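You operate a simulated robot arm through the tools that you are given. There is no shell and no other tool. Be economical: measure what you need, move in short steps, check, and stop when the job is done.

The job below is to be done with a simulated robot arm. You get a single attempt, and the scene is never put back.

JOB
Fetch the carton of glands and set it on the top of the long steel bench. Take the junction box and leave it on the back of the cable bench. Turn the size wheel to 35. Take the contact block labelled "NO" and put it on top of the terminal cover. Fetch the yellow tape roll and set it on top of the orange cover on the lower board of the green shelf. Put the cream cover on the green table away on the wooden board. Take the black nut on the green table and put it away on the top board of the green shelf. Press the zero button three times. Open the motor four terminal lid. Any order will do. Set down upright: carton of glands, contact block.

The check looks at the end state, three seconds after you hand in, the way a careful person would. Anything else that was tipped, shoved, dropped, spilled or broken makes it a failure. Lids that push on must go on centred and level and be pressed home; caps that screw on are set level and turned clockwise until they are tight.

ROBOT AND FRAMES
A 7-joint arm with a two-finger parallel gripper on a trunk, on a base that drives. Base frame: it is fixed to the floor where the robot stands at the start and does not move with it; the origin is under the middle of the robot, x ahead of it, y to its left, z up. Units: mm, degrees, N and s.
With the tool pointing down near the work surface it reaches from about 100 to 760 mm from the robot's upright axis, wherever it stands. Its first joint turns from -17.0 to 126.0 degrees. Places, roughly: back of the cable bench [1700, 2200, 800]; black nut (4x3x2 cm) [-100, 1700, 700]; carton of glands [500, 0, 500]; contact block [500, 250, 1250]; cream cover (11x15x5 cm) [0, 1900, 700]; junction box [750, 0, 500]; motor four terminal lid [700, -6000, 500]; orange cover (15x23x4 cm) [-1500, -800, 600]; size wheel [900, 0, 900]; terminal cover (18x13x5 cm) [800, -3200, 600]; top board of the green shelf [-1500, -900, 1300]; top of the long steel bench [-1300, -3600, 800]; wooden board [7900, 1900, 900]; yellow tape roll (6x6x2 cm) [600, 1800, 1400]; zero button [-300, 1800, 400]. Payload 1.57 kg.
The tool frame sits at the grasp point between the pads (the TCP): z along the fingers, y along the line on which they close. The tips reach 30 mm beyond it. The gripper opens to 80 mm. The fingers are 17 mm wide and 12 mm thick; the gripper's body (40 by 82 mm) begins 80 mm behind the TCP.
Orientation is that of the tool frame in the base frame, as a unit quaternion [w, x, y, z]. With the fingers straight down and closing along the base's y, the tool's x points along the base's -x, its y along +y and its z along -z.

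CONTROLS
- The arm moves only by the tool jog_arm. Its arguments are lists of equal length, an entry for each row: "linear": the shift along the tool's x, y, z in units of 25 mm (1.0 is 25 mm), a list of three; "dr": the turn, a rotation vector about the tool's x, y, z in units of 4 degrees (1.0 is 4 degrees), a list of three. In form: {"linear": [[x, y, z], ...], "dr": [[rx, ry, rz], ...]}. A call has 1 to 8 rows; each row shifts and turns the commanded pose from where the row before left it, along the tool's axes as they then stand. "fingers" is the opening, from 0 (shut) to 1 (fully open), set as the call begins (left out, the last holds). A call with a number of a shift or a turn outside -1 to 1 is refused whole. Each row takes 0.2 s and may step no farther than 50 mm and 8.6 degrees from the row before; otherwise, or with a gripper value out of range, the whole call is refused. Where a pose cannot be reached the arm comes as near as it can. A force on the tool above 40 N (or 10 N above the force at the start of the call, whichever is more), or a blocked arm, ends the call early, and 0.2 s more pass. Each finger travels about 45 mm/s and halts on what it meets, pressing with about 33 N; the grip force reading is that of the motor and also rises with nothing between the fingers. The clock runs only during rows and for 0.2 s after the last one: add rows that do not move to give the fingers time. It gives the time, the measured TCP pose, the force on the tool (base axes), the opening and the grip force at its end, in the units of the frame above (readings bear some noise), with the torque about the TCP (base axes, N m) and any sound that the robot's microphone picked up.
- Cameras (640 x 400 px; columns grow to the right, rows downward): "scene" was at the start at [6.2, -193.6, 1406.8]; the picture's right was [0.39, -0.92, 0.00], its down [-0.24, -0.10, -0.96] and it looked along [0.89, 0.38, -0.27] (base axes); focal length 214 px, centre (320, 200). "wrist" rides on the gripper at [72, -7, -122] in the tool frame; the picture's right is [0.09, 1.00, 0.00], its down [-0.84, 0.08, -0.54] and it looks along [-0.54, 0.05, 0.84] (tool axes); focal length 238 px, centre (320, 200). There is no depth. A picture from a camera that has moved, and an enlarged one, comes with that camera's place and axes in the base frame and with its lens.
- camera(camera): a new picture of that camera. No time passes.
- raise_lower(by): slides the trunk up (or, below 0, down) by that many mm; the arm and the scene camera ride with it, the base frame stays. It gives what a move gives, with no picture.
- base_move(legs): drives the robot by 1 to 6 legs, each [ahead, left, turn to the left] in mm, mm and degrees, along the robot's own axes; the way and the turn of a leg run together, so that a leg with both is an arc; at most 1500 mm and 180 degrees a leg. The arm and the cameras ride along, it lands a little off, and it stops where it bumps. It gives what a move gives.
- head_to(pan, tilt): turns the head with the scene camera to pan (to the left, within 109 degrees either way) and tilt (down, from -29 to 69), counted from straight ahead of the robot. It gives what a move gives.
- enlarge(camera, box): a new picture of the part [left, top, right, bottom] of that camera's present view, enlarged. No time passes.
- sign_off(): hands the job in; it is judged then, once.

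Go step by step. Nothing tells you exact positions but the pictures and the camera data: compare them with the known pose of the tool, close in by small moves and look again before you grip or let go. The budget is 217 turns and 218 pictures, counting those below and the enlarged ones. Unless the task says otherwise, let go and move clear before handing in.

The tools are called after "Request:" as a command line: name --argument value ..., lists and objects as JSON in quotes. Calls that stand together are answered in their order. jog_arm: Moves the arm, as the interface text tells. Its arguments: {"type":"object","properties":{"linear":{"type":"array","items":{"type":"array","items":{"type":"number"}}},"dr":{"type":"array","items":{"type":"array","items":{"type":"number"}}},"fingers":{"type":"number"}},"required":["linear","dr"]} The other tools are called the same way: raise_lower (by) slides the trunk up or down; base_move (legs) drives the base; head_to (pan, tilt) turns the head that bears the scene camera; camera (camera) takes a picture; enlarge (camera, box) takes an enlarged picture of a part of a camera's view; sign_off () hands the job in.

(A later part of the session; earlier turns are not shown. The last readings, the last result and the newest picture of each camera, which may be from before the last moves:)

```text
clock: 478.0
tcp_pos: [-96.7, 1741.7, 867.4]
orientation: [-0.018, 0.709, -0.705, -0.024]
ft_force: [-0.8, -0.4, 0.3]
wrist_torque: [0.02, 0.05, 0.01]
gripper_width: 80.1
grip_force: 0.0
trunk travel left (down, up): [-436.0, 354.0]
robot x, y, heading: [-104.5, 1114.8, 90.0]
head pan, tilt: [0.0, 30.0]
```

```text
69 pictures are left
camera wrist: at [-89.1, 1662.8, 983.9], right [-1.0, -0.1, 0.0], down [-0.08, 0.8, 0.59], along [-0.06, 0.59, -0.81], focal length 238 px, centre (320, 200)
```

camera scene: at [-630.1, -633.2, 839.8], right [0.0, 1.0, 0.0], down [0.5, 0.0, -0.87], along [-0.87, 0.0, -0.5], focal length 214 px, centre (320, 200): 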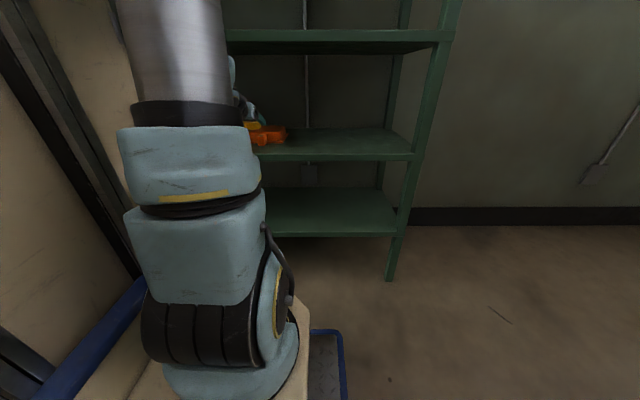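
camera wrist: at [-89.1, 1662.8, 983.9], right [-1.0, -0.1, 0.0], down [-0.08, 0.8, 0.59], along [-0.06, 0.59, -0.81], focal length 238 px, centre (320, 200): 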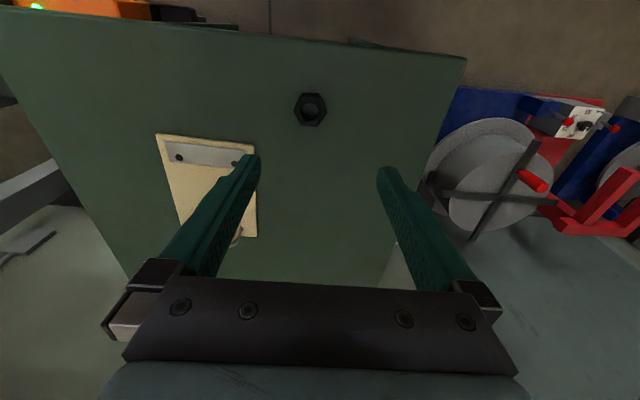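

Request:
jog_arm --linear '[[0.72, -0.44, 1], [0, 0, 1], [0, 0, 0.4], [0, 0, 0]]' --dr '[[0.1, 0.83, -0.06], [0, 0, 0], [0, 0, 0], [0, 0, 0]]'

Request:
enlarge --camera "wrist" --box '[220, 60, 420, 220]'

```text
clock: 479.0
tcp_pos: [-85.9, 1725.4, 805.5]
orientation: [0.0, 0.709, -0.705, 0.0]
ft_force: [0.2, -0.2, -0.3]
wrist_torque: [0.0, -0.03, 0.02]
gripper_width: 79.9
grip_force: 0.0
trunk travel left (down, up): [-436.0, 354.0]
robot x, y, heading: [-109.0, 1111.8, 90.2]
head pan, tilt: [0.0, 30.0]
```

```text
2.50 times, centred on (320, 140) of wrist
camera zoom: at [-78.7, 1653.2, 926.9], right [-1.0, -0.1, 0.0], down [-0.08, 0.84, 0.54], along [-0.05, 0.54, -0.84], focal length 596 px, centre (320, 350)
```

zoom: 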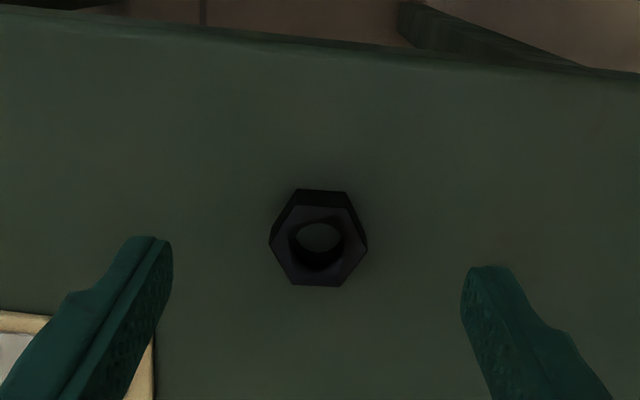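

Request:
jog_arm --linear '[[0, 0, 0], [0, 0, 0], [0, 0, 0], [0, 0, 0], [0, 0, 0], [0, 0, 0], [0, 0, 0], [0, 0, 0]]' --dr '[[0, 0, 1], [0, 0, 1], [0, 0, 1], [0, 0, 1], [0, 0, 1], [0, 0, 1], [0, 0, 1], [0, 0, 0.5]]' --fingers 0.8

Request:
jog_arm --linear '[[0, 0, 1], [0, 0, 0.3], [0, 0, 0.2], [0, 0, 0.2], [0, 0, 0.2], [0, 0, 0.2]]' --dr '[[0, 0, 0], [0, 0, 0], [0, 0, 0], [0, 0, 0], [0, 0, 0], [0, 0, 0]]'

Request:
camera --camera "wrist"

```text
clock: 480.8
tcp_pos: [-86.0, 1725.2, 807.3]
orientation: [0.0, -0.504, 0.864, 0.001]
ft_force: [-0.7, 0.4, 0.4]
wrist_torque: [-0.01, 0.03, -0.01]
gripper_width: 64.1
grip_force: 0.0
trunk travel left (down, up): [-436.0, 354.0]
robot x, y, heading: [-107.6, 1113.5, 90.3]
head pan, tilt: [0.0, 30.0]
```

```text
clock: 482.2
tcp_pos: [-85.6, 1724.3, 753.8]
orientation: [0.0, -0.503, 0.864, 0.001]
ft_force: [0.0, -0.2, -0.8]
wrist_torque: [0.01, 0.0, -0.03]
gripper_width: 64.1
grip_force: 0.1
trunk travel left (down, up): [-436.0, 354.0]
robot x, y, heading: [-103.3, 1113.7, 90.0]
head pan, tilt: [0.0, 30.0]
```

```text
67 pictures are left
camera wrist: at [-116.0, 1659.0, 874.5], right [-0.91, 0.41, 0.0], down [0.35, 0.77, 0.54], along [0.22, 0.49, -0.84], focal length 238 px, centre (320, 200)
```

wrist: 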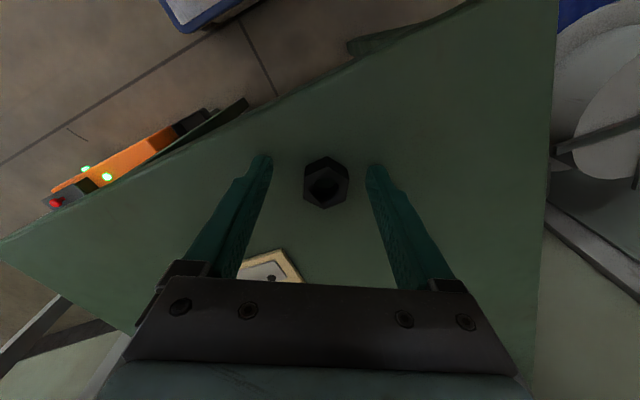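

Request:
jog_arm --linear '[[0.1, 0.17, 0.1], [0, 0, 0.12], [0, 0, 0.12], [0, 0, 0.12], [0, 0, 0.12]]' --dr '[[0, 0, 0], [0, 0, 0], [0, 0, 0], [0, 0, 0], [0, 0, 0]]'

```text
clock: 483.1
tcp_pos: [-92.0, 1726.2, 750.2]
orientation: [0.001, -0.503, 0.864, 0.004]
ft_force: [-0.7, -7.8, 23.3]
wrist_torque: [-0.8, -0.6, -0.21]
gripper_width: 66.5
grip_force: 0.8
trunk travel left (down, up): [-436.0, 354.0]
robot x, y, heading: [-106.8, 1113.2, 90.2]
head pan, tilt: [0.0, 30.0]
stopped in row 4: the force on the tool passed its limit at 47 N (the readings are from after the stop); the commanded pose is now the measured one
```

Table at ≈720. Back off 2 mm and grip the nut.

Request:
jog_arm --linear '[[0, 0, -0.1], [0, 0, 0]]' --dr '[[0, 0, 0], [0, 0, 0]]'

Request:
jog_arm --linear '[[0, 0, 0], [0, 0, 0], [0, 0, 0], [0, 0, 0], [0, 0, -1], [0, 0, -1], [0, 0, -1], [0, 0, 0]]' --dr '[[0, 0, 0], [0, 0, 0], [0, 0, 0], [0, 0, 0], [0, 0, 0], [0, 0, 0], [0, 0, 0], [0, 0, 0]]' --fingers 0

Request:
camera --camera "wrist"

```text
clock: 483.7
tcp_pos: [-91.3, 1726.1, 749.8]
orientation: [0.002, -0.503, 0.864, 0.003]
ft_force: [-0.1, 0.5, -0.1]
wrist_torque: [0.03, 0.01, 0.0]
gripper_width: 64.1
grip_force: 0.0
trunk travel left (down, up): [-436.0, 354.0]
robot x, y, heading: [-103.2, 1109.9, 90.2]
head pan, tilt: [0.0, 30.0]
```

```text
clock: 485.5
tcp_pos: [-91.6, 1725.4, 825.7]
orientation: [0.001, -0.503, 0.864, 0.002]
ft_force: [0.2, -0.2, -0.8]
wrist_torque: [0.01, 0.02, 0.0]
gripper_width: 29.1
grip_force: 32.6
trunk travel left (down, up): [-436.0, 354.0]
robot x, y, heading: [-106.5, 1115.3, 90.4]
head pan, tilt: [0.0, 30.0]
```

```text
66 pictures are left
camera wrist: at [-120.9, 1659.5, 946.6], right [-0.91, 0.41, 0.0], down [0.35, 0.76, 0.55], along [0.22, 0.5, -0.84], focal length 238 px, centre (320, 200)
```

wrist: 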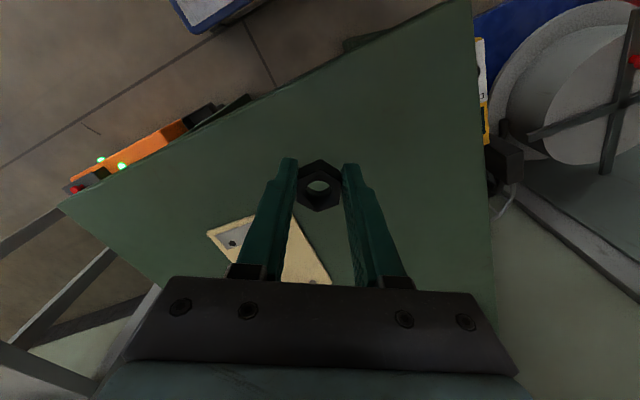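

Nut held. Drive to the green shelf and place it on the top board.

Request:
base_move --legs '[[-300, 0, 0], [0, 0, 89.7], [520, 0, 0], [0, 1400, 0], [0, 375, 0]]'

Request:
raise_lower --by 350

Request:
jog_arm --linear '[[0, 0, -1], [0, 0, -1], [0, 0, -1], [0, 0, -1], [0, 0, -1], [0, 0, -1], [0, 0, -1], [0, 0, 0]]' --dr '[[0, 0, 0], [0, 0, 0], [0, 0, 0], [0, 0, 0], [0, 0, 0], [0, 0, 0], [0, 0, 0], [0, 0, 0]]'

Request:
camera --camera "wrist"

```text
clock: 502.5
tcp_pos: [-1235.2, -939.6, 826.0]
orientation: [0.001, 0.966, -0.257, -0.002]
ft_force: [-0.9, -0.3, -0.4]
wrist_torque: [0.01, 0.0, 0.0]
gripper_width: 28.9
grip_force: 33.1
trunk travel left (down, up): [-436.0, 354.0]
robot x, y, heading: [-621.1, -956.0, -180.0]
head pan, tilt: [0.0, 30.0]
```

```text
clock: 505.9
tcp_pos: [-1236.2, -939.6, 1175.2]
orientation: [0.001, 0.966, -0.257, -0.002]
ft_force: [-0.3, 0.1, 0.1]
wrist_torque: [0.01, 0.01, -0.01]
gripper_width: 29.2
grip_force: 32.8
trunk travel left (down, up): [-786.0, 4.0]
robot x, y, heading: [-622.1, -955.0, -179.9]
head pan, tilt: [0.0, 30.0]
```

```text
clock: 507.7
tcp_pos: [-1235.1, -937.5, 1350.2]
orientation: [0.002, 0.966, -0.257, -0.001]
ft_force: [-0.7, 0.0, -0.4]
wrist_torque: [-0.01, -0.01, 0.03]
gripper_width: 29.1
grip_force: 32.6
trunk travel left (down, up): [-786.0, 4.0]
robot x, y, heading: [-624.2, -957.9, -179.9]
head pan, tilt: [0.0, 30.0]
```

```text
65 pictures are left
camera wrist: at [-1168.7, -968.4, 1471.9], right [-0.41, -0.91, 0.0], down [-0.76, 0.35, 0.55], along [-0.5, 0.22, -0.84], focal length 238 px, centre (320, 200)
```

wrist: 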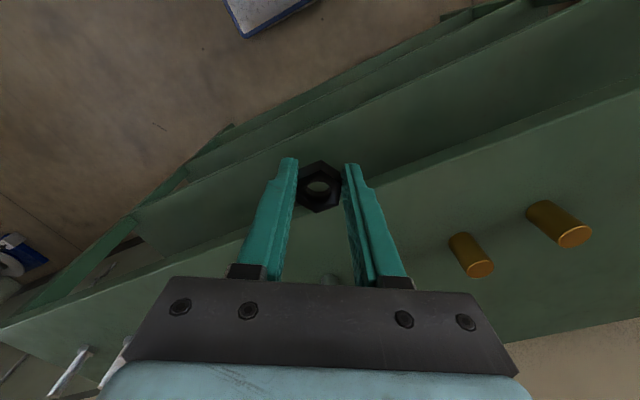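

Request:
base_move --legs '[[115, 0, 0]]'

Request:
camera --camera "wrist"

```text
clock: 508.9
tcp_pos: [-1348.7, -939.3, 1351.1]
orientation: [0.001, 0.967, -0.256, -0.004]
ft_force: [-0.5, -0.9, -0.8]
wrist_torque: [0.01, 0.02, 0.01]
gripper_width: 29.0
grip_force: 33.2
trunk travel left (down, up): [-786.0, 4.0]
robot x, y, heading: [-736.2, -955.2, -179.8]
head pan, tilt: [0.0, 30.0]
```

```text
64 pictures are left
camera wrist: at [-1283.1, -968.8, 1471.6], right [-0.41, -0.91, 0.0], down [-0.76, 0.35, 0.55], along [-0.5, 0.22, -0.84], focal length 238 px, centre (320, 200)
```

wrist: 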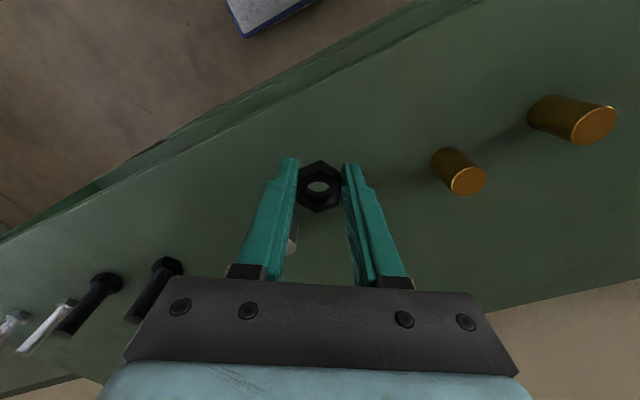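

Request:
jog_arm --linear '[[0.05, -0.4, 1], [0, 0, 1], [0, 0, 0.2], [0, 0, 0.2], [0, 0, 0.2], [0, 0, 0.2], [0, 0, 0.2]]' --dr '[[0, 0, 0], [0, 0, 0], [0, 0, 0], [0, 0, 0], [0, 0, 0], [0, 0, 0], [0, 0, 0]]'

Request:
jog_arm --linear '[[0, 0, 0], [0, 0, 0], [0, 0, 0], [0, 0, -1], [0, 0, -1], [0, 0, -1], [0, 0, 0]]' --dr '[[0, 0, 0], [0, 0, 0], [0, 0, 0], [0, 0, 0], [0, 0, 0], [0, 0, 0], [0, 0, 0]]' --fingers 0.65

Request:
camera --camera "wrist"

```text
clock: 510.2
tcp_pos: [-1343.2, -929.5, 1290.9]
orientation: [0.002, 0.967, -0.256, -0.009]
ft_force: [7.2, 1.6, 17.1]
wrist_torque: [0.19, -0.45, -0.05]
gripper_width: 29.1
grip_force: 33.3
trunk travel left (down, up): [-786.0, 4.0]
robot x, y, heading: [-737.6, -958.0, -179.7]
head pan, tilt: [0.0, 30.0]
stopped in row 6: the force on the tool passed its limit at 47 N (the readings are from after the stop); the commanded pose is now the measured one
```

```text
clock: 511.8
tcp_pos: [-1343.0, -931.3, 1363.3]
orientation: [0.003, 0.966, -0.257, -0.007]
ft_force: [0.0, -1.0, 0.4]
wrist_torque: [0.01, -0.02, 0.01]
gripper_width: 51.9
grip_force: 0.0
trunk travel left (down, up): [-786.0, 4.0]
robot x, y, heading: [-739.2, -956.8, -180.0]
head pan, tilt: [0.0, 30.0]
```

```text
63 pictures are left
camera wrist: at [-1276.2, -960.2, 1483.4], right [-0.41, -0.91, 0.01], down [-0.76, 0.35, 0.55], along [-0.51, 0.22, -0.83], focal length 238 px, centre (320, 200)
```

wrist: 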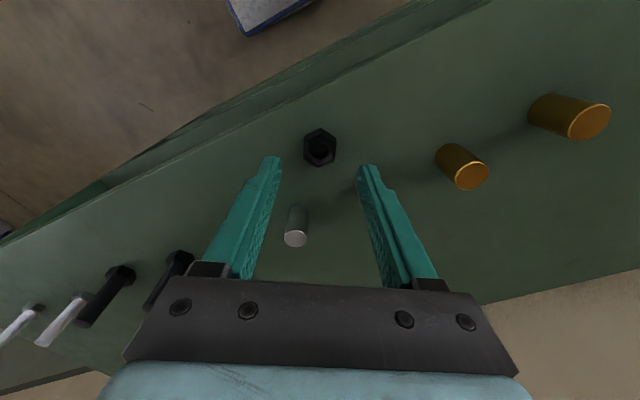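

Nut placed. Go back to the area of the zero button (-300,1800).

Request:
base_move --legs '[[-130, 0, 0], [0, -1400, 0], [0, -450, 0], [-180, 0, 0], [0, 0, -90]]'

Request:
jog_arm --linear '[[0, 0, 0], [0, 0, 0], [0, 0, 0], [0, 0, 0], [0, 0, 0], [0, 0, 0], [0, 0, 0], [0, 0, 0]]' --dr '[[0, 0, -1], [0, 0, -1], [0, 0, -1], [0, 0, -1], [0, 0, -1], [0, 0, -1], [0, 0, -1], [0, 0, -0.5]]' --fingers 0

Request:
raise_lower --by -400

Request:
base_move --legs '[[100, 0, 0]]'

Request:
camera --camera "wrist"

```text
clock: 527.0
tcp_pos: [-395.2, 1504.7, 1362.9]
orientation: [0.004, -0.5, 0.866, 0.007]
ft_force: [0.1, 0.1, 0.0]
wrist_torque: [-0.03, 0.01, -0.01]
gripper_width: 52.1
grip_force: 0.0
trunk travel left (down, up): [-786.0, 4.0]
robot x, y, heading: [-418.1, 903.5, 89.8]
head pan, tilt: [0.0, 30.0]
```

```text
clock: 528.8
tcp_pos: [-395.2, 1506.2, 1363.2]
orientation: [-0.005, 0.708, -0.707, -0.006]
ft_force: [-0.5, 0.2, 0.2]
wrist_torque: [-0.03, -0.02, 0.03]
gripper_width: 0.1
grip_force: 21.1
trunk travel left (down, up): [-786.0, 4.0]
robot x, y, heading: [-423.5, 897.6, 89.8]
head pan, tilt: [0.0, 30.0]
```

```text
clock: 532.6
tcp_pos: [-394.7, 1505.3, 963.3]
orientation: [-0.004, 0.707, -0.707, -0.004]
ft_force: [-0.8, -0.4, -0.3]
wrist_torque: [0.01, -0.02, 0.02]
gripper_width: 0.0
grip_force: 21.1
trunk travel left (down, up): [-386.0, 404.0]
robot x, y, heading: [-420.8, 902.2, 89.8]
head pan, tilt: [0.0, 30.0]
```

```text
clock: 533.7
tcp_pos: [-393.7, 1606.4, 963.5]
orientation: [-0.004, 0.707, -0.707, -0.005]
ft_force: [0.6, -0.3, 0.4]
wrist_torque: [0.0, -0.01, 0.01]
gripper_width: 0.0
grip_force: 21.2
trunk travel left (down, up): [-386.0, 404.0]
robot x, y, heading: [-420.0, 1002.1, 89.8]
head pan, tilt: [0.0, 30.0]
```

```text
62 pictures are left
camera wrist: at [-388.0, 1532.6, 1083.1], right [-1.0, -0.09, 0.0], down [-0.08, 0.83, 0.55], along [-0.05, 0.55, -0.83], focal length 238 px, centre (320, 200)
```

wrist: 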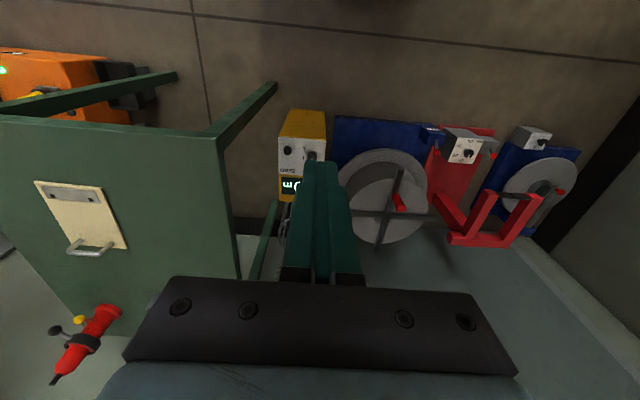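

Request:
enlarge --camera "wrist" --box '[260, 95, 360, 215]'

```text
3.33 times, centred on (310, 155) of wrist
camera zoom: at [-388.0, 1532.6, 1083.1], right [-1.0, -0.09, 0.0], down [-0.08, 0.83, 0.55], along [-0.05, 0.55, -0.83], focal length 794 px, centre (353, 350)
```

zoom: 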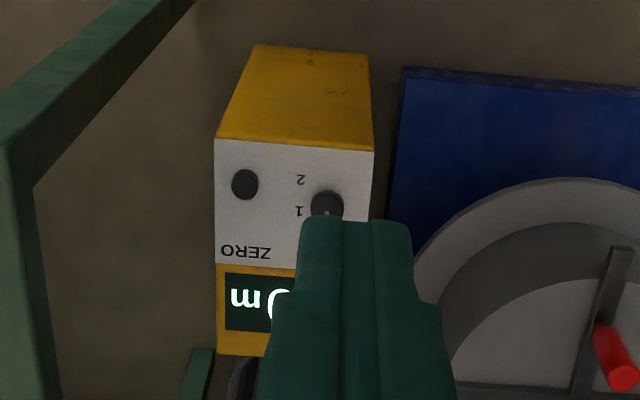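

The ZERO button is at about (-314,1811,405). I'll position over it, leaning the tool away from the green table.

Request:
base_move --legs '[[0, -75, 0.2], [185, 0, 0]]'

Request:
jog_arm --linear '[[0, 0, 0], [0, 0, 0], [0, 0, 0], [0, 0, 0], [0, 0, 0]]' --dr '[[1, 0, 0], [1, 0, 0], [1, 0, 0], [1, 0, 0], [0, 0, 0]]'

Request:
raise_lower --by -300

Request:
camera --camera "wrist"

```text
clock: 535.9
tcp_pos: [-321.4, 1790.9, 962.8]
orientation: [-0.004, 0.709, -0.706, -0.005]
ft_force: [0.6, 0.3, 0.2]
wrist_torque: [0.02, -0.01, 0.0]
gripper_width: 0.0
grip_force: 21.1
trunk travel left (down, up): [-386.0, 404.0]
robot x, y, heading: [-345.2, 1186.8, 89.8]
head pan, tilt: [0.0, 30.0]
```

```text
clock: 537.1
tcp_pos: [-322.1, 1791.8, 963.4]
orientation: [-0.104, 0.701, -0.699, 0.093]
ft_force: [0.7, -0.1, -0.3]
wrist_torque: [-0.01, 0.01, 0.0]
gripper_width: 0.0
grip_force: 21.3
trunk travel left (down, up): [-386.0, 404.0]
robot x, y, heading: [-344.4, 1187.2, 90.0]
head pan, tilt: [0.0, 30.0]
```

```text
clock: 540.1
tcp_pos: [-321.4, 1791.4, 664.4]
orientation: [-0.103, 0.701, -0.7, 0.093]
ft_force: [0.0, -0.6, 0.3]
wrist_torque: [0.01, -0.03, 0.0]
gripper_width: 0.0
grip_force: 21.0
trunk travel left (down, up): [-86.0, 704.0]
robot x, y, heading: [-347.8, 1185.0, 90.2]
head pan, tilt: [0.0, 30.0]
```

```text
60 pictures are left
camera wrist: at [-349.2, 1718.4, 780.3], right [-0.96, -0.09, -0.27], down [-0.23, 0.83, 0.51], along [0.18, 0.55, -0.81], focal length 238 px, centre (320, 200)
```

wrist: 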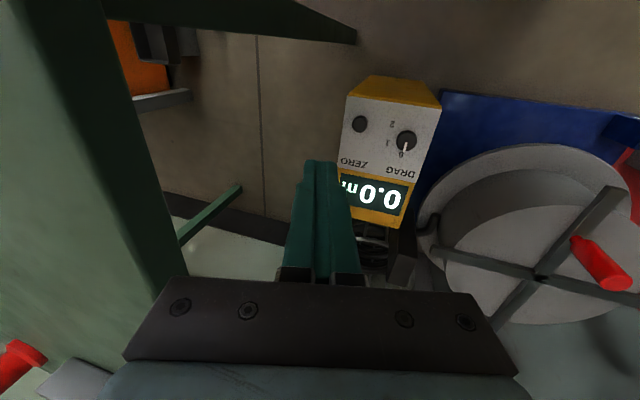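

Request:
jog_arm --linear '[[-0.6, 0.275, 0.962], [-0.6, 0.275, 0.962], [0, 0.275, 0.962], [0, 0.275, 0.962], [0, 0.275, 0.962], [0, 0.275, 0.962], [0, 0, 0]]' --dr '[[0, 0, 0], [0, 0, 0], [0, 0, 0], [0, 0, 0], [0, 0, 0], [0, 0, 0], [0, 0, 0]]'

Request:
camera --camera "wrist"

```text
clock: 541.7
tcp_pos: [-322.7, 1824.5, 512.6]
orientation: [-0.103, 0.7, -0.7, 0.093]
ft_force: [-0.7, -0.3, -0.8]
wrist_torque: [-0.02, -0.02, 0.02]
gripper_width: 0.0
grip_force: 21.8
trunk travel left (down, up): [-86.0, 704.0]
robot x, y, heading: [-348.7, 1184.8, 90.0]
head pan, tilt: [0.0, 30.0]
```

```text
59 pictures are left
camera wrist: at [-350.0, 1751.1, 630.0], right [-0.96, -0.09, -0.28], down [-0.23, 0.83, 0.51], along [0.18, 0.55, -0.81], focal length 238 px, centre (320, 200)
```

wrist: 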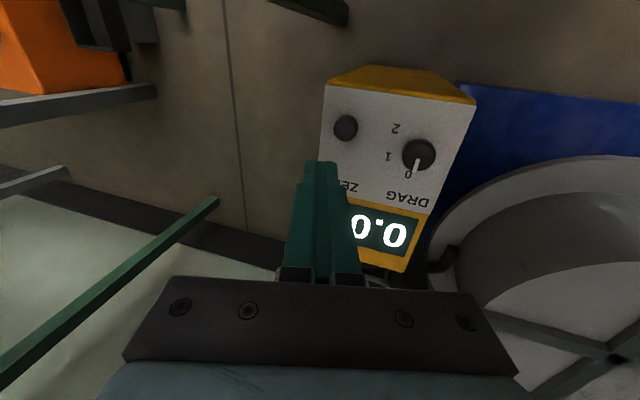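

Request:
jog_arm --linear '[[0.1, 0.275, 0.962], [0, 0.275, 0.962], [0, 0.275, 0.962], [0, 0, 0]]' --dr '[[0, 0, 0], [0, 0, 0], [0, 0, 0], [0, 0, 0]]'

Request:
camera --camera "wrist"

```text
clock: 542.7
tcp_pos: [-321.9, 1823.2, 437.5]
orientation: [-0.103, 0.701, -0.699, 0.093]
ft_force: [-0.3, -0.1, 0.1]
wrist_torque: [0.02, -0.03, 0.01]
gripper_width: 0.0
grip_force: 21.3
trunk travel left (down, up): [-86.0, 704.0]
robot x, y, heading: [-345.1, 1187.6, 90.1]
head pan, tilt: [0.0, 30.0]
```

```text
58 pictures are left
camera wrist: at [-349.7, 1749.4, 554.7], right [-0.96, -0.09, -0.27], down [-0.23, 0.83, 0.51], along [0.18, 0.55, -0.81], focal length 238 px, centre (320, 200)
```

wrist: 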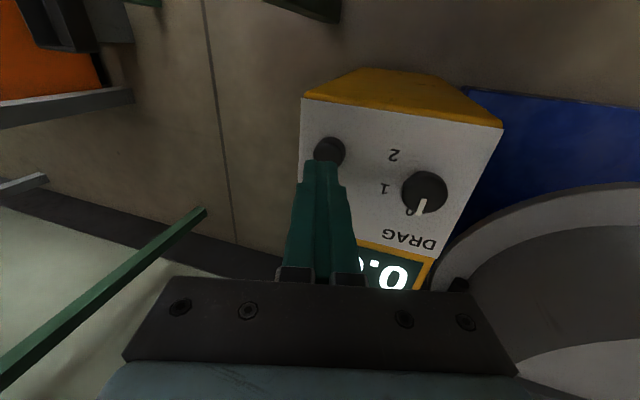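

Request:
jog_arm --linear '[[0, 0.11, 0.385], [0, 0.055, 0.19], [0, 0.044, 0.154], [0, 0.044, 0.154], [0, 0.044, 0.154], [0, 0.044, 0.154], [0, 0.044, 0.154]]' --dr '[[0, 0, 0], [0, 0, 0], [0, 0, 0], [0, 0, 0], [0, 0, 0], [0, 0, 0], [0, 0, 0]]'

Request:
camera --camera "wrist"

```text
clock: 544.3
tcp_pos: [-320.9, 1822.9, 402.3]
orientation: [-0.103, 0.701, -0.7, 0.093]
ft_force: [0.4, -1.2, 1.6]
wrist_torque: [0.02, -0.02, 0.03]
gripper_width: 0.2
grip_force: 21.4
trunk travel left (down, up): [-86.0, 704.0]
robot x, y, heading: [-343.7, 1188.0, 90.0]
head pan, tilt: [0.0, 30.0]
```

```text
57 pictures are left
camera wrist: at [-349.3, 1749.5, 519.6], right [-0.96, -0.09, -0.28], down [-0.23, 0.83, 0.51], along [0.18, 0.55, -0.81], focal length 238 px, centre (320, 200)
```

wrist: 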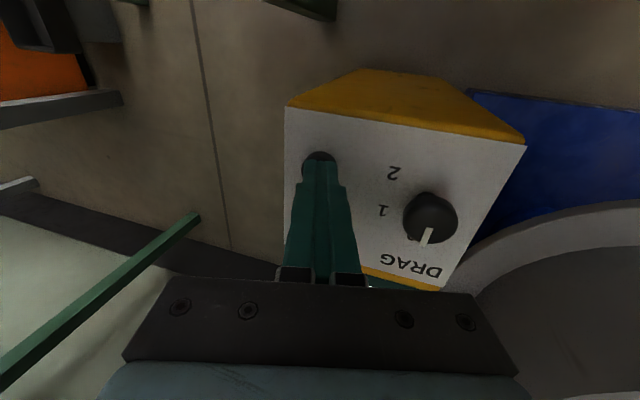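

Request:
jog_arm --linear '[[0, 0.033, 0.115], [0, 0.033, 0.115], [0, 0, 0]]' --dr '[[0, 0, 0], [0, 0, 0], [0, 0, 0]]'

```text
clock: 545.1
tcp_pos: [-322.5, 1823.6, 396.6]
orientation: [-0.103, 0.7, -0.7, 0.092]
ft_force: [-1.7, 0.4, 8.8]
wrist_torque: [0.02, 0.02, 0.02]
gripper_width: 0.1
grip_force: 21.1
trunk travel left (down, up): [-86.0, 704.0]
robot x, y, heading: [-345.6, 1185.0, 90.1]
head pan, tilt: [0.0, 30.0]
heard: click
```

One click. Release and press two more times.

Request:
jog_arm --linear '[[0, -0.11, -0.385], [0, 0, 0]]' --dr '[[0, 0, 0], [0, 0, 0]]'

Request:
jog_arm --linear '[[0, 0.055, 0.192], [0, 0.055, 0.192], [0, 0, 0]]' --dr '[[0, 0, 0], [0, 0, 0], [0, 0, 0]]'

Request:
jog_arm --linear '[[0, -0.11, -0.385], [0, 0, 0]]' --dr '[[0, 0, 0], [0, 0, 0]]'

```text
clock: 545.7
tcp_pos: [-322.5, 1822.4, 406.9]
orientation: [-0.103, 0.701, -0.7, 0.093]
ft_force: [-0.4, 0.2, 0.8]
wrist_torque: [-0.03, 0.0, -0.02]
gripper_width: 0.0
grip_force: 21.4
trunk travel left (down, up): [-86.0, 704.0]
robot x, y, heading: [-350.3, 1185.4, 90.1]
head pan, tilt: [0.0, 30.0]
```

```text
clock: 546.5
tcp_pos: [-321.9, 1823.8, 397.8]
orientation: [-0.104, 0.701, -0.7, 0.092]
ft_force: [-0.9, -0.4, 8.4]
wrist_torque: [0.02, 0.09, 0.0]
gripper_width: 0.0
grip_force: 21.3
trunk travel left (down, up): [-86.0, 704.0]
robot x, y, heading: [-348.4, 1186.6, 90.1]
head pan, tilt: [0.0, 30.0]
heard: click
```

```text
clock: 547.1
tcp_pos: [-321.2, 1822.5, 407.1]
orientation: [-0.103, 0.701, -0.7, 0.094]
ft_force: [-0.1, -0.3, 0.2]
wrist_torque: [0.03, 0.02, -0.01]
gripper_width: 0.0
grip_force: 21.5
trunk travel left (down, up): [-86.0, 704.0]
robot x, y, heading: [-347.1, 1186.8, 90.1]
head pan, tilt: [0.0, 30.0]
```

Third press, then rise.

Request:
jog_arm --linear '[[0, 0.055, 0.192], [0, 0.055, 0.192], [0, 0, 0]]' --dr '[[0, 0, 0], [0, 0, 0], [0, 0, 0]]'

Request:
jog_arm --linear '[[0, -0.275, -0.962], [0, -0.275, -0.962], [0, -0.275, -0.962], [0, -0.275, -0.962], [0, -0.275, -0.962], [0, -0.275, -0.962], [0, -0.275, -0.962]]' --dr '[[0, 0, 0], [0, 0, 0], [0, 0, 0], [0, 0, 0], [0, 0, 0], [0, 0, 0], [0, 0, 0]]'

Request:
raise_lower --by 400

```text
clock: 547.9
tcp_pos: [-322.5, 1823.3, 397.0]
orientation: [-0.104, 0.701, -0.699, 0.092]
ft_force: [-1.0, -0.1, 9.9]
wrist_torque: [0.04, 0.0, -0.01]
gripper_width: 0.1
grip_force: 21.3
trunk travel left (down, up): [-86.0, 704.0]
robot x, y, heading: [-345.7, 1187.5, 90.2]
head pan, tilt: [0.0, 30.0]
heard: click
```

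```text
clock: 549.5
tcp_pos: [-322.0, 1821.1, 572.3]
orientation: [-0.102, 0.701, -0.7, 0.092]
ft_force: [-0.5, 0.3, -0.4]
wrist_torque: [-0.01, -0.04, 0.0]
gripper_width: 0.0
grip_force: 21.4
trunk travel left (down, up): [-86.0, 704.0]
robot x, y, heading: [-346.0, 1186.2, 89.9]
head pan, tilt: [0.0, 30.0]
```

```text
clock: 553.3
tcp_pos: [-321.2, 1821.9, 971.2]
orientation: [-0.102, 0.701, -0.699, 0.093]
ft_force: [-0.8, 0.5, -1.0]
wrist_torque: [0.03, -0.02, 0.0]
gripper_width: 0.0
grip_force: 21.3
trunk travel left (down, up): [-486.0, 304.0]
robot x, y, heading: [-347.5, 1189.2, 89.9]
head pan, tilt: [0.0, 30.0]
```

Three clicks heard. Now the cream cover: straighten the tool and move over it.

Request:
jog_arm --linear '[[0, 0, 0], [0, 0, 0], [0, 0, 0], [0, 0, 0], [0, 0, 0]]' --dr '[[-1, 0, 0], [-1, 0, 0], [-1, 0, 0], [-1, 0, 0], [0, 0, 0]]' --fingers 1

Request:
base_move --legs '[[0, -345, 0]]'

Request:
camera --camera "wrist"

```text
clock: 554.5
tcp_pos: [-320.9, 1821.0, 971.0]
orientation: [-0.004, 0.708, -0.706, -0.006]
ft_force: [-0.2, 0.3, -0.4]
wrist_torque: [0.0, -0.02, 0.03]
gripper_width: 79.8
grip_force: 0.1
trunk travel left (down, up): [-486.0, 304.0]
robot x, y, heading: [-344.6, 1184.3, 89.8]
head pan, tilt: [0.0, 30.0]
```

```text
clock: 556.8
tcp_pos: [23.4, 1821.1, 972.2]
orientation: [-0.004, 0.709, -0.705, -0.005]
ft_force: [0.1, 0.4, 0.1]
wrist_torque: [0.01, 0.0, 0.02]
gripper_width: 80.2
grip_force: 0.0
trunk travel left (down, up): [-486.0, 304.0]
robot x, y, heading: [-0.8, 1185.3, 90.3]
head pan, tilt: [0.0, 30.0]
```

```text
56 pictures are left
camera wrist: at [29.9, 1748.0, 1091.5], right [-1.0, -0.1, 0.0], down [-0.08, 0.83, 0.55], along [-0.05, 0.55, -0.83], focal length 238 px, centre (320, 200)
```

wrist: 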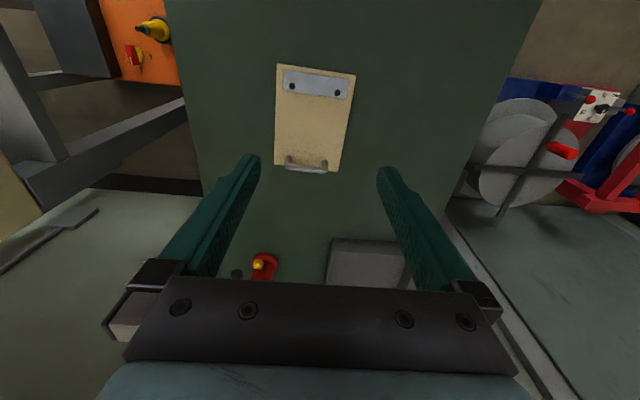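

Request:
enlarge --camera "wrist" --box '[260, 50, 370, 190]'

Request:
raise_lower --by -100

Request:
enlarge --camera "wrist" --box '[220, 0, 400, 200]'

```text
2.86 times, centred on (315, 120) of wrist
camera zoom: at [29.9, 1748.0, 1091.5], right [-1.0, -0.1, 0.0], down [-0.08, 0.83, 0.55], along [-0.05, 0.55, -0.83], focal length 681 px, centre (334, 429)
```

zoom: 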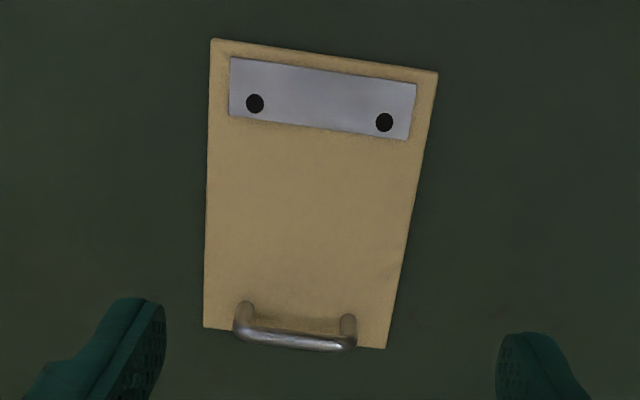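

```text
clock: 558.1
tcp_pos: [23.7, 1821.1, 871.7]
orientation: [-0.005, 0.709, -0.705, -0.006]
ft_force: [-0.6, -1.2, 0.2]
wrist_torque: [-0.05, -0.01, -0.02]
gripper_width: 79.8
grip_force: 0.2
trunk travel left (down, up): [-386.0, 404.0]
robot x, y, heading: [-3.2, 1188.4, 90.4]
head pan, tilt: [0.0, 30.0]
```

```text
2.00 times, centred on (310, 100) of wrist
camera zoom: at [29.9, 1748.1, 991.5], right [-1.0, -0.1, 0.0], down [-0.08, 0.83, 0.55], along [-0.05, 0.55, -0.83], focal length 477 px, centre (340, 400)
```

zoom: 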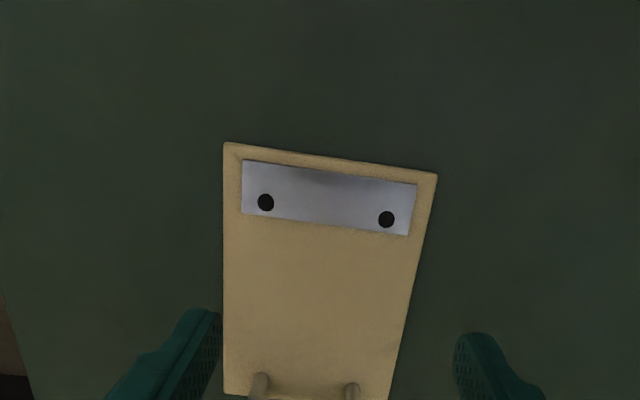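

The cover has a U handle (≈70 mm wide, legs at (37,1903)). I'll straddle its legs with the fingers. Move closer.

Request:
base_move --legs '[[60, 0, 0]]'

Request:
jog_arm --linear '[[-0.9, -0.55, 0.5], [0, 0, 0.5], [0, 0, 0]]' --dr '[[0, 0.2, 0], [0, 0, 0], [0, 0, 0]]'

Request:
enlarge --camera "wrist" --box '[220, 60, 420, 200]'

```text
clock: 559.1
tcp_pos: [23.5, 1882.3, 871.7]
orientation: [-0.005, 0.709, -0.705, -0.006]
ft_force: [1.0, -0.6, 0.5]
wrist_torque: [-0.01, 0.04, 0.0]
gripper_width: 80.3
grip_force: 0.1
trunk travel left (down, up): [-386.0, 404.0]
robot x, y, heading: [-1.8, 1246.1, 90.0]
head pan, tilt: [0.0, 30.0]
```

```text
clock: 559.9
tcp_pos: [36.2, 1902.9, 847.5]
orientation: [0.0, 0.709, -0.705, -0.001]
ft_force: [-0.1, -0.3, 0.6]
wrist_torque: [-0.02, 0.03, 0.0]
gripper_width: 80.2
grip_force: 0.2
trunk travel left (down, up): [-386.0, 404.0]
robot x, y, heading: [-2.2, 1247.3, 90.2]
head pan, tilt: [0.0, 30.0]
```

```text
2.86 times, centred on (320, 130) of wrist
camera zoom: at [43.4, 1832.9, 967.7], right [-1.0, -0.1, 0.0], down [-0.08, 0.84, 0.54], along [-0.05, 0.54, -0.84], focal length 681 px, centre (320, 400)
```

zoom: 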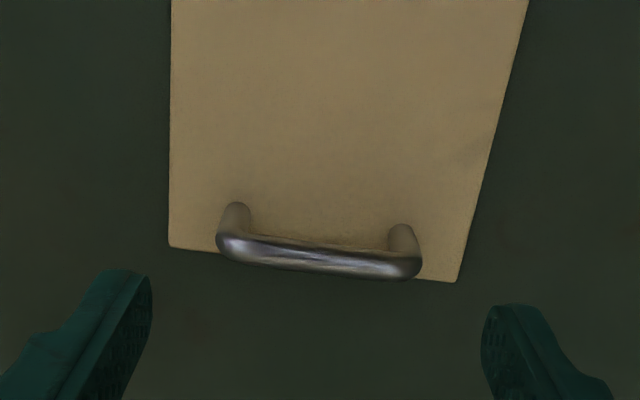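

Request:
jog_arm --linear '[[-0.16, 0, 1], [0, 0, 1], [0, 0, 0.6], [0, 0, 0.2], [0, 0, 0.2], [0, 0, 0.2], [0, 0, 0]]' --dr '[[0, 0, 0], [0, 0, 0], [0, 0, 0], [0, 0, 0], [0, 0, 0], [0, 0, 0], [0, 0, 0]]'

Request:
camera --camera "wrist"

```text
clock: 561.5
tcp_pos: [35.9, 1909.7, 767.1]
orientation: [0.001, 0.709, -0.705, -0.001]
ft_force: [0.6, -1.1, 0.2]
wrist_torque: [0.0, 0.02, 0.03]
gripper_width: 80.1
grip_force: 0.0
trunk travel left (down, up): [-386.0, 404.0]
robot x, y, heading: [-0.6, 1247.9, 90.3]
head pan, tilt: [0.0, 30.0]
```

```text
52 pictures are left
camera wrist: at [43.4, 1837.0, 887.6], right [-1.0, -0.1, 0.0], down [-0.08, 0.84, 0.54], along [-0.05, 0.54, -0.84], focal length 238 px, centre (320, 200)
```

wrist: 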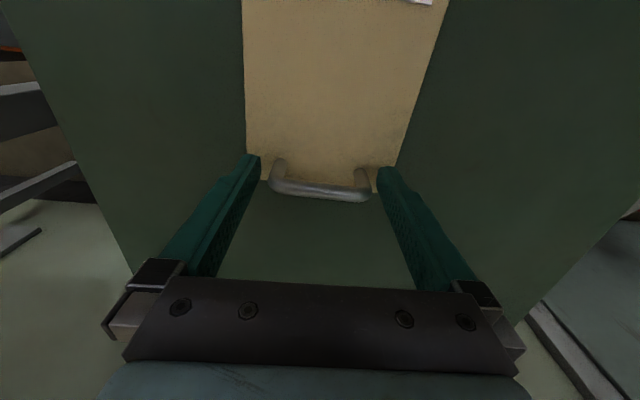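

Request:
jog_arm --linear '[[0, 0, 0.12], [0, 0, 0], [0, 0, 0], [0, 0, 0], [0, 0, 0]]' --dr '[[0, 0, 0], [0, 0, 0], [0, 0, 0], [0, 0, 0], [0, 0, 0]]' --fingers 0

Request:
raise_lower --by 30

Request:
camera --camera "wrist"

```text
clock: 562.7
tcp_pos: [36.3, 1909.1, 765.2]
orientation: [0.0, 0.709, -0.705, -0.001]
ft_force: [-1.1, 0.7, 17.2]
wrist_torque: [-0.15, 0.13, 0.15]
gripper_width: 68.7
grip_force: 33.0
trunk travel left (down, up): [-386.0, 404.0]
robot x, y, heading: [-2.4, 1247.1, 90.2]
head pan, tilt: [0.0, 30.0]
```

```text
clock: 563.4
tcp_pos: [36.4, 1908.3, 793.3]
orientation: [0.0, 0.709, -0.705, -0.001]
ft_force: [-1.2, -0.2, -3.7]
wrist_torque: [0.22, 0.02, 0.03]
gripper_width: 68.9
grip_force: 33.1
trunk travel left (down, up): [-416.0, 374.0]
robot x, y, heading: [-0.4, 1247.1, 90.0]
head pan, tilt: [0.0, 30.0]
```

```text
51 pictures are left
camera wrist: at [43.4, 1836.9, 914.6], right [-1.0, -0.1, 0.0], down [-0.08, 0.84, 0.54], along [-0.05, 0.54, -0.84], focal length 238 px, centre (320, 200)
```

wrist: 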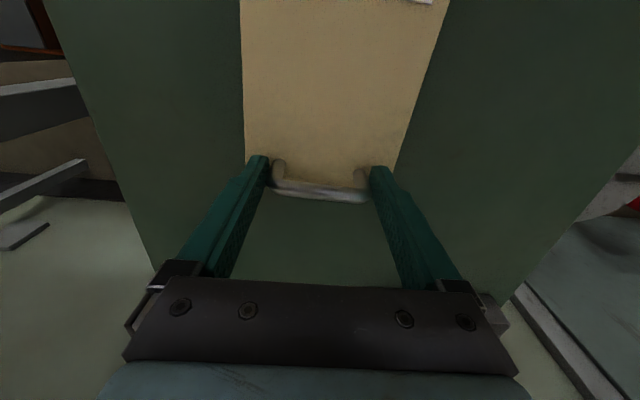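

Cover lifted level by its handle. Back off, face east and look along the route.

Request:
raise_lower --by 300

Request:
base_move --legs '[[-330, 0, 0], [0, 0, -90]]'

Request:
head_to --pan 0 --tilt 12

Request:
camera --camera "scene"

Request:
camera --camera "wrist"

```text
clock: 566.4
tcp_pos: [36.7, 1907.5, 1094.3]
orientation: [0.001, 0.709, -0.705, -0.001]
ft_force: [-0.6, 0.7, -3.8]
wrist_torque: [0.16, -0.01, 0.01]
gripper_width: 68.7
grip_force: 33.2
trunk travel left (down, up): [-716.0, 74.0]
robot x, y, heading: [0.6, 1241.5, 90.1]
head pan, tilt: [0.0, 30.0]
```

```text
clock: 572.5
tcp_pos: [660.3, 873.8, 1094.3]
orientation: [0.0, -0.002, 1.0, 0.001]
ft_force: [0.2, 0.6, -3.6]
wrist_torque: [-0.04, -0.2, 0.01]
gripper_width: 68.7
grip_force: 32.7
trunk travel left (down, up): [-716.0, 74.0]
robot x, y, heading: [-0.5, 912.7, 0.3]
head pan, tilt: [0.0, 30.0]
```

```text
clock: 573.3
tcp_pos: [660.3, 873.8, 1093.9]
orientation: [0.001, -0.002, 1.0, 0.0]
ft_force: [0.9, -0.6, -4.5]
wrist_torque: [-0.02, -0.14, 0.01]
gripper_width: 68.9
grip_force: 32.7
trunk travel left (down, up): [-716.0, 74.0]
robot x, y, heading: [-1.3, 911.4, 0.2]
head pan, tilt: [0.0, 12.0]
```

```text
50 pictures are left
camera scene: at [13.3, 682.0, 1376.8], right [0.0, -1.0, 0.0], down [-0.21, 0.0, -0.98], along [0.98, 0.0, -0.21], focal length 214 px, centre (320, 200)
```

scene: 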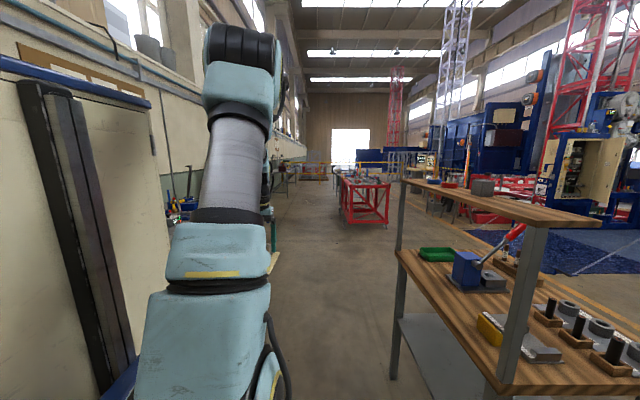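

```text
49 pictures are left
camera wrist: at [588.7, 866.8, 1214.8], right [-0.1, 1.0, 0.0], down [0.84, 0.08, 0.54], along [0.54, 0.05, -0.84], focal length 238 px, centre (320, 200)
```

wrist: 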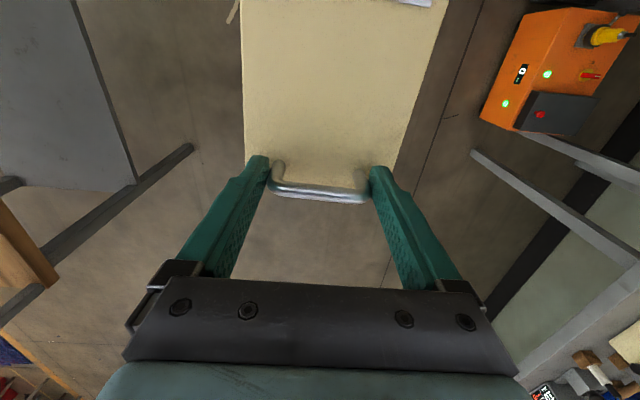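

Request:
base_move --legs '[[1500, 30, -0.2], [1500, 0, 0], [1000, 0, 0]]'

Request:
head_to --pan 5 --tilt 10

Request:
camera --camera "scene"

```text
refused: leg 1 is longer than a leg can be; nothing moved
```

```text
clock: 573.9
tcp_pos: [660.3, 873.4, 1094.0]
orientation: [-0.001, -0.003, 1.0, 0.001]
ft_force: [-0.1, 0.3, -4.5]
wrist_torque: [0.01, -0.16, -0.01]
gripper_width: 68.8
grip_force: 32.8
trunk travel left (down, up): [-716.0, 74.0]
robot x, y, heading: [2.6, 912.1, -0.1]
head pan, tilt: [5.0, 10.0]
```

```text
48 pictures are left
camera scene: at [12.7, 690.1, 1380.1], right [0.09, -1.0, 0.0], down [-0.17, -0.02, -0.98], along [0.98, 0.09, -0.17], focal length 214 px, centre (320, 200)
```

scene: 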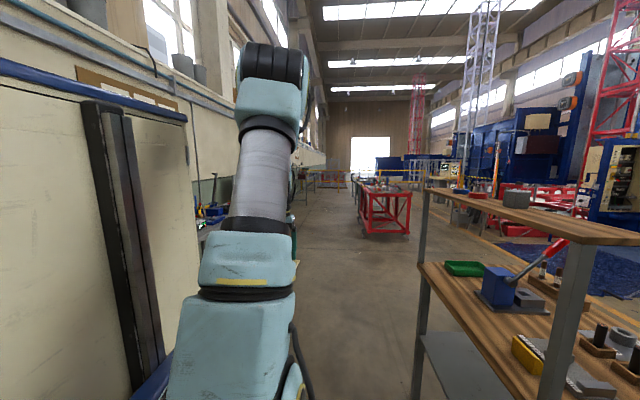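

Request:
base_move --legs '[[1450, 0, 0], [1450, 0, 0], [1200, 0, 0]]'

Request:
camera --camera "scene"

```text
clock: 593.7
tcp_pos: [4791.2, 868.7, 1095.0]
orientation: [0.0, 0.002, 1.0, 0.001]
ft_force: [-1.0, 0.7, -3.8]
wrist_torque: [-0.04, -0.17, -0.01]
gripper_width: 68.8
grip_force: 32.8
trunk travel left (down, up): [-716.0, 74.0]
robot x, y, heading: [4131.4, 911.4, -0.4]
head pan, tilt: [5.0, 10.0]
```

```text
47 pictures are left
camera scene: at [4141.1, 691.6, 1380.1], right [0.08, -1.0, 0.0], down [-0.17, -0.01, -0.98], along [0.98, 0.08, -0.17], focal length 214 px, centre (320, 200)
```

scene: 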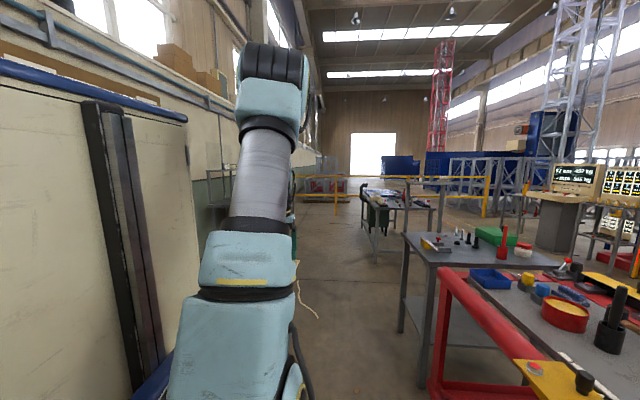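

Request:
base_move --legs '[[1400, 0, 0.4], [1450, 0, 0]]'

Request:
head_to --pan 0 --tilt 15

Request:
base_move --legs '[[0, 0, 90]]'

Request:
camera --camera "scene"

Request:
camera --camera "wrist"

```text
clock: 607.5
tcp_pos: [7634.0, 867.2, 1094.2]
orientation: [0.0, -0.006, 1.0, 0.0]
ft_force: [-0.2, 0.5, -3.9]
wrist_torque: [0.03, -0.15, 0.04]
gripper_width: 69.0
grip_force: 33.0
trunk travel left (down, up): [-716.0, 74.0]
robot x, y, heading: [6970.4, 902.7, 0.5]
head pan, tilt: [5.0, 10.0]
```

```text
clock: 608.1
tcp_pos: [7633.2, 866.7, 1094.3]
orientation: [0.0, -0.005, 1.0, 0.001]
ft_force: [-0.3, -0.1, -3.9]
wrist_torque: [0.03, -0.19, 0.01]
gripper_width: 68.9
grip_force: 32.8
trunk travel left (down, up): [-716.0, 74.0]
robot x, y, heading: [6974.1, 903.0, 0.3]
head pan, tilt: [0.0, 15.0]
```

```text
clock: 612.4
tcp_pos: [7008.6, 1563.8, 1094.8]
orientation: [0.0, 0.71, -0.705, 0.0]
ft_force: [0.1, -0.1, -3.7]
wrist_torque: [0.2, -0.04, 0.02]
gripper_width: 68.7
grip_force: 32.4
trunk travel left (down, up): [-716.0, 74.0]
robot x, y, heading: [6975.8, 903.0, 90.1]
head pan, tilt: [0.0, 15.0]
```

```text
46 pictures are left
camera scene: at [7202.1, 916.3, 1372.0], right [1.0, 0.0, 0.0], down [0.0, -0.26, -0.97], along [0.0, 0.97, -0.26], focal length 214 px, centre (320, 200)
```

scene: 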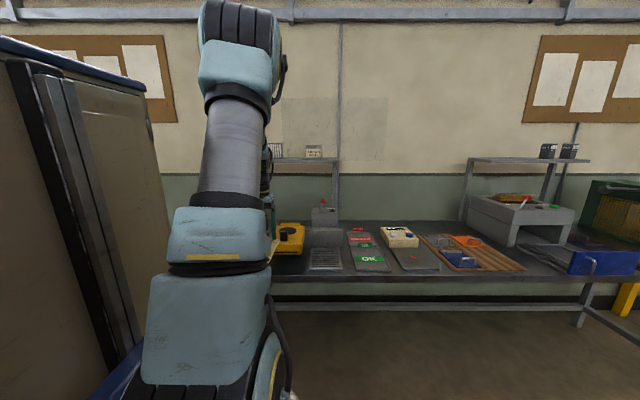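

```text
45 pictures are left
camera wrist: at [7016.0, 1491.9, 1214.8], right [-1.0, -0.1, 0.0], down [-0.08, 0.84, 0.54], along [-0.05, 0.54, -0.84], focal length 238 px, centre (320, 200)
```

wrist: 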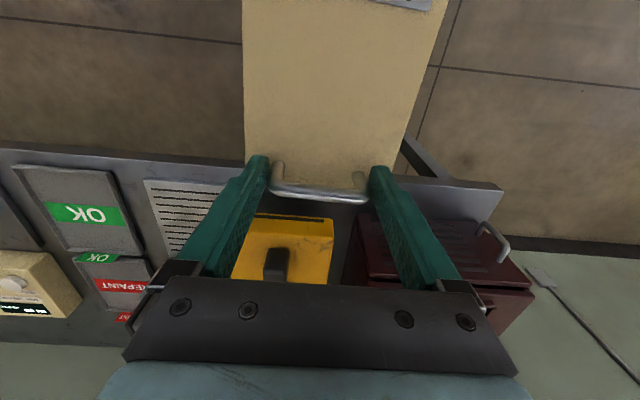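

Request:
enlarge --camera "scene" --box '[380, 200, 560, 300]'

Request:
base_move --legs '[[0, -780, 0]]'

Request:
camera --camera "wrist"

```text
3.56 times, centred on (470, 250) of scene
camera zoom: at [7202.1, 916.3, 1372.0], right [1.0, 0.0, 0.0], down [0.0, -0.26, -0.97], along [0.0, 0.97, -0.26], focal length 763 px, centre (-213, 22)
```

zoom: 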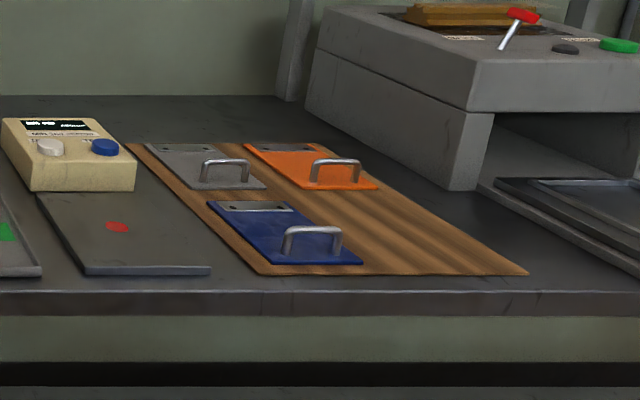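

```text
clock: 616.5
tcp_pos: [7790.6, 1562.9, 1093.1]
orientation: [0.0, -0.707, 0.708, 0.0]
ft_force: [0.2, -0.3, -3.9]
wrist_torque: [0.18, 0.01, -0.03]
gripper_width: 68.6
grip_force: 33.0
trunk travel left (down, up): [-716.0, 74.0]
robot x, y, heading: [7751.1, 904.8, 89.8]
head pan, tilt: [0.0, 15.0]
```

```text
43 pictures are left
camera wrist: at [7797.2, 1491.5, 1214.8], right [-1.0, -0.09, 0.0], down [-0.08, 0.84, 0.54], along [-0.05, 0.54, -0.84], focal length 238 px, centre (320, 200)
```

wrist: 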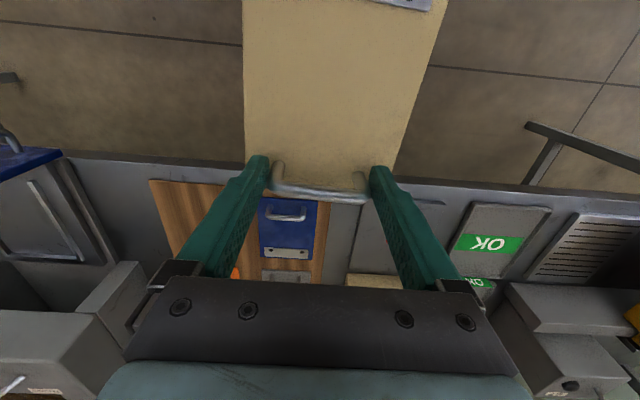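

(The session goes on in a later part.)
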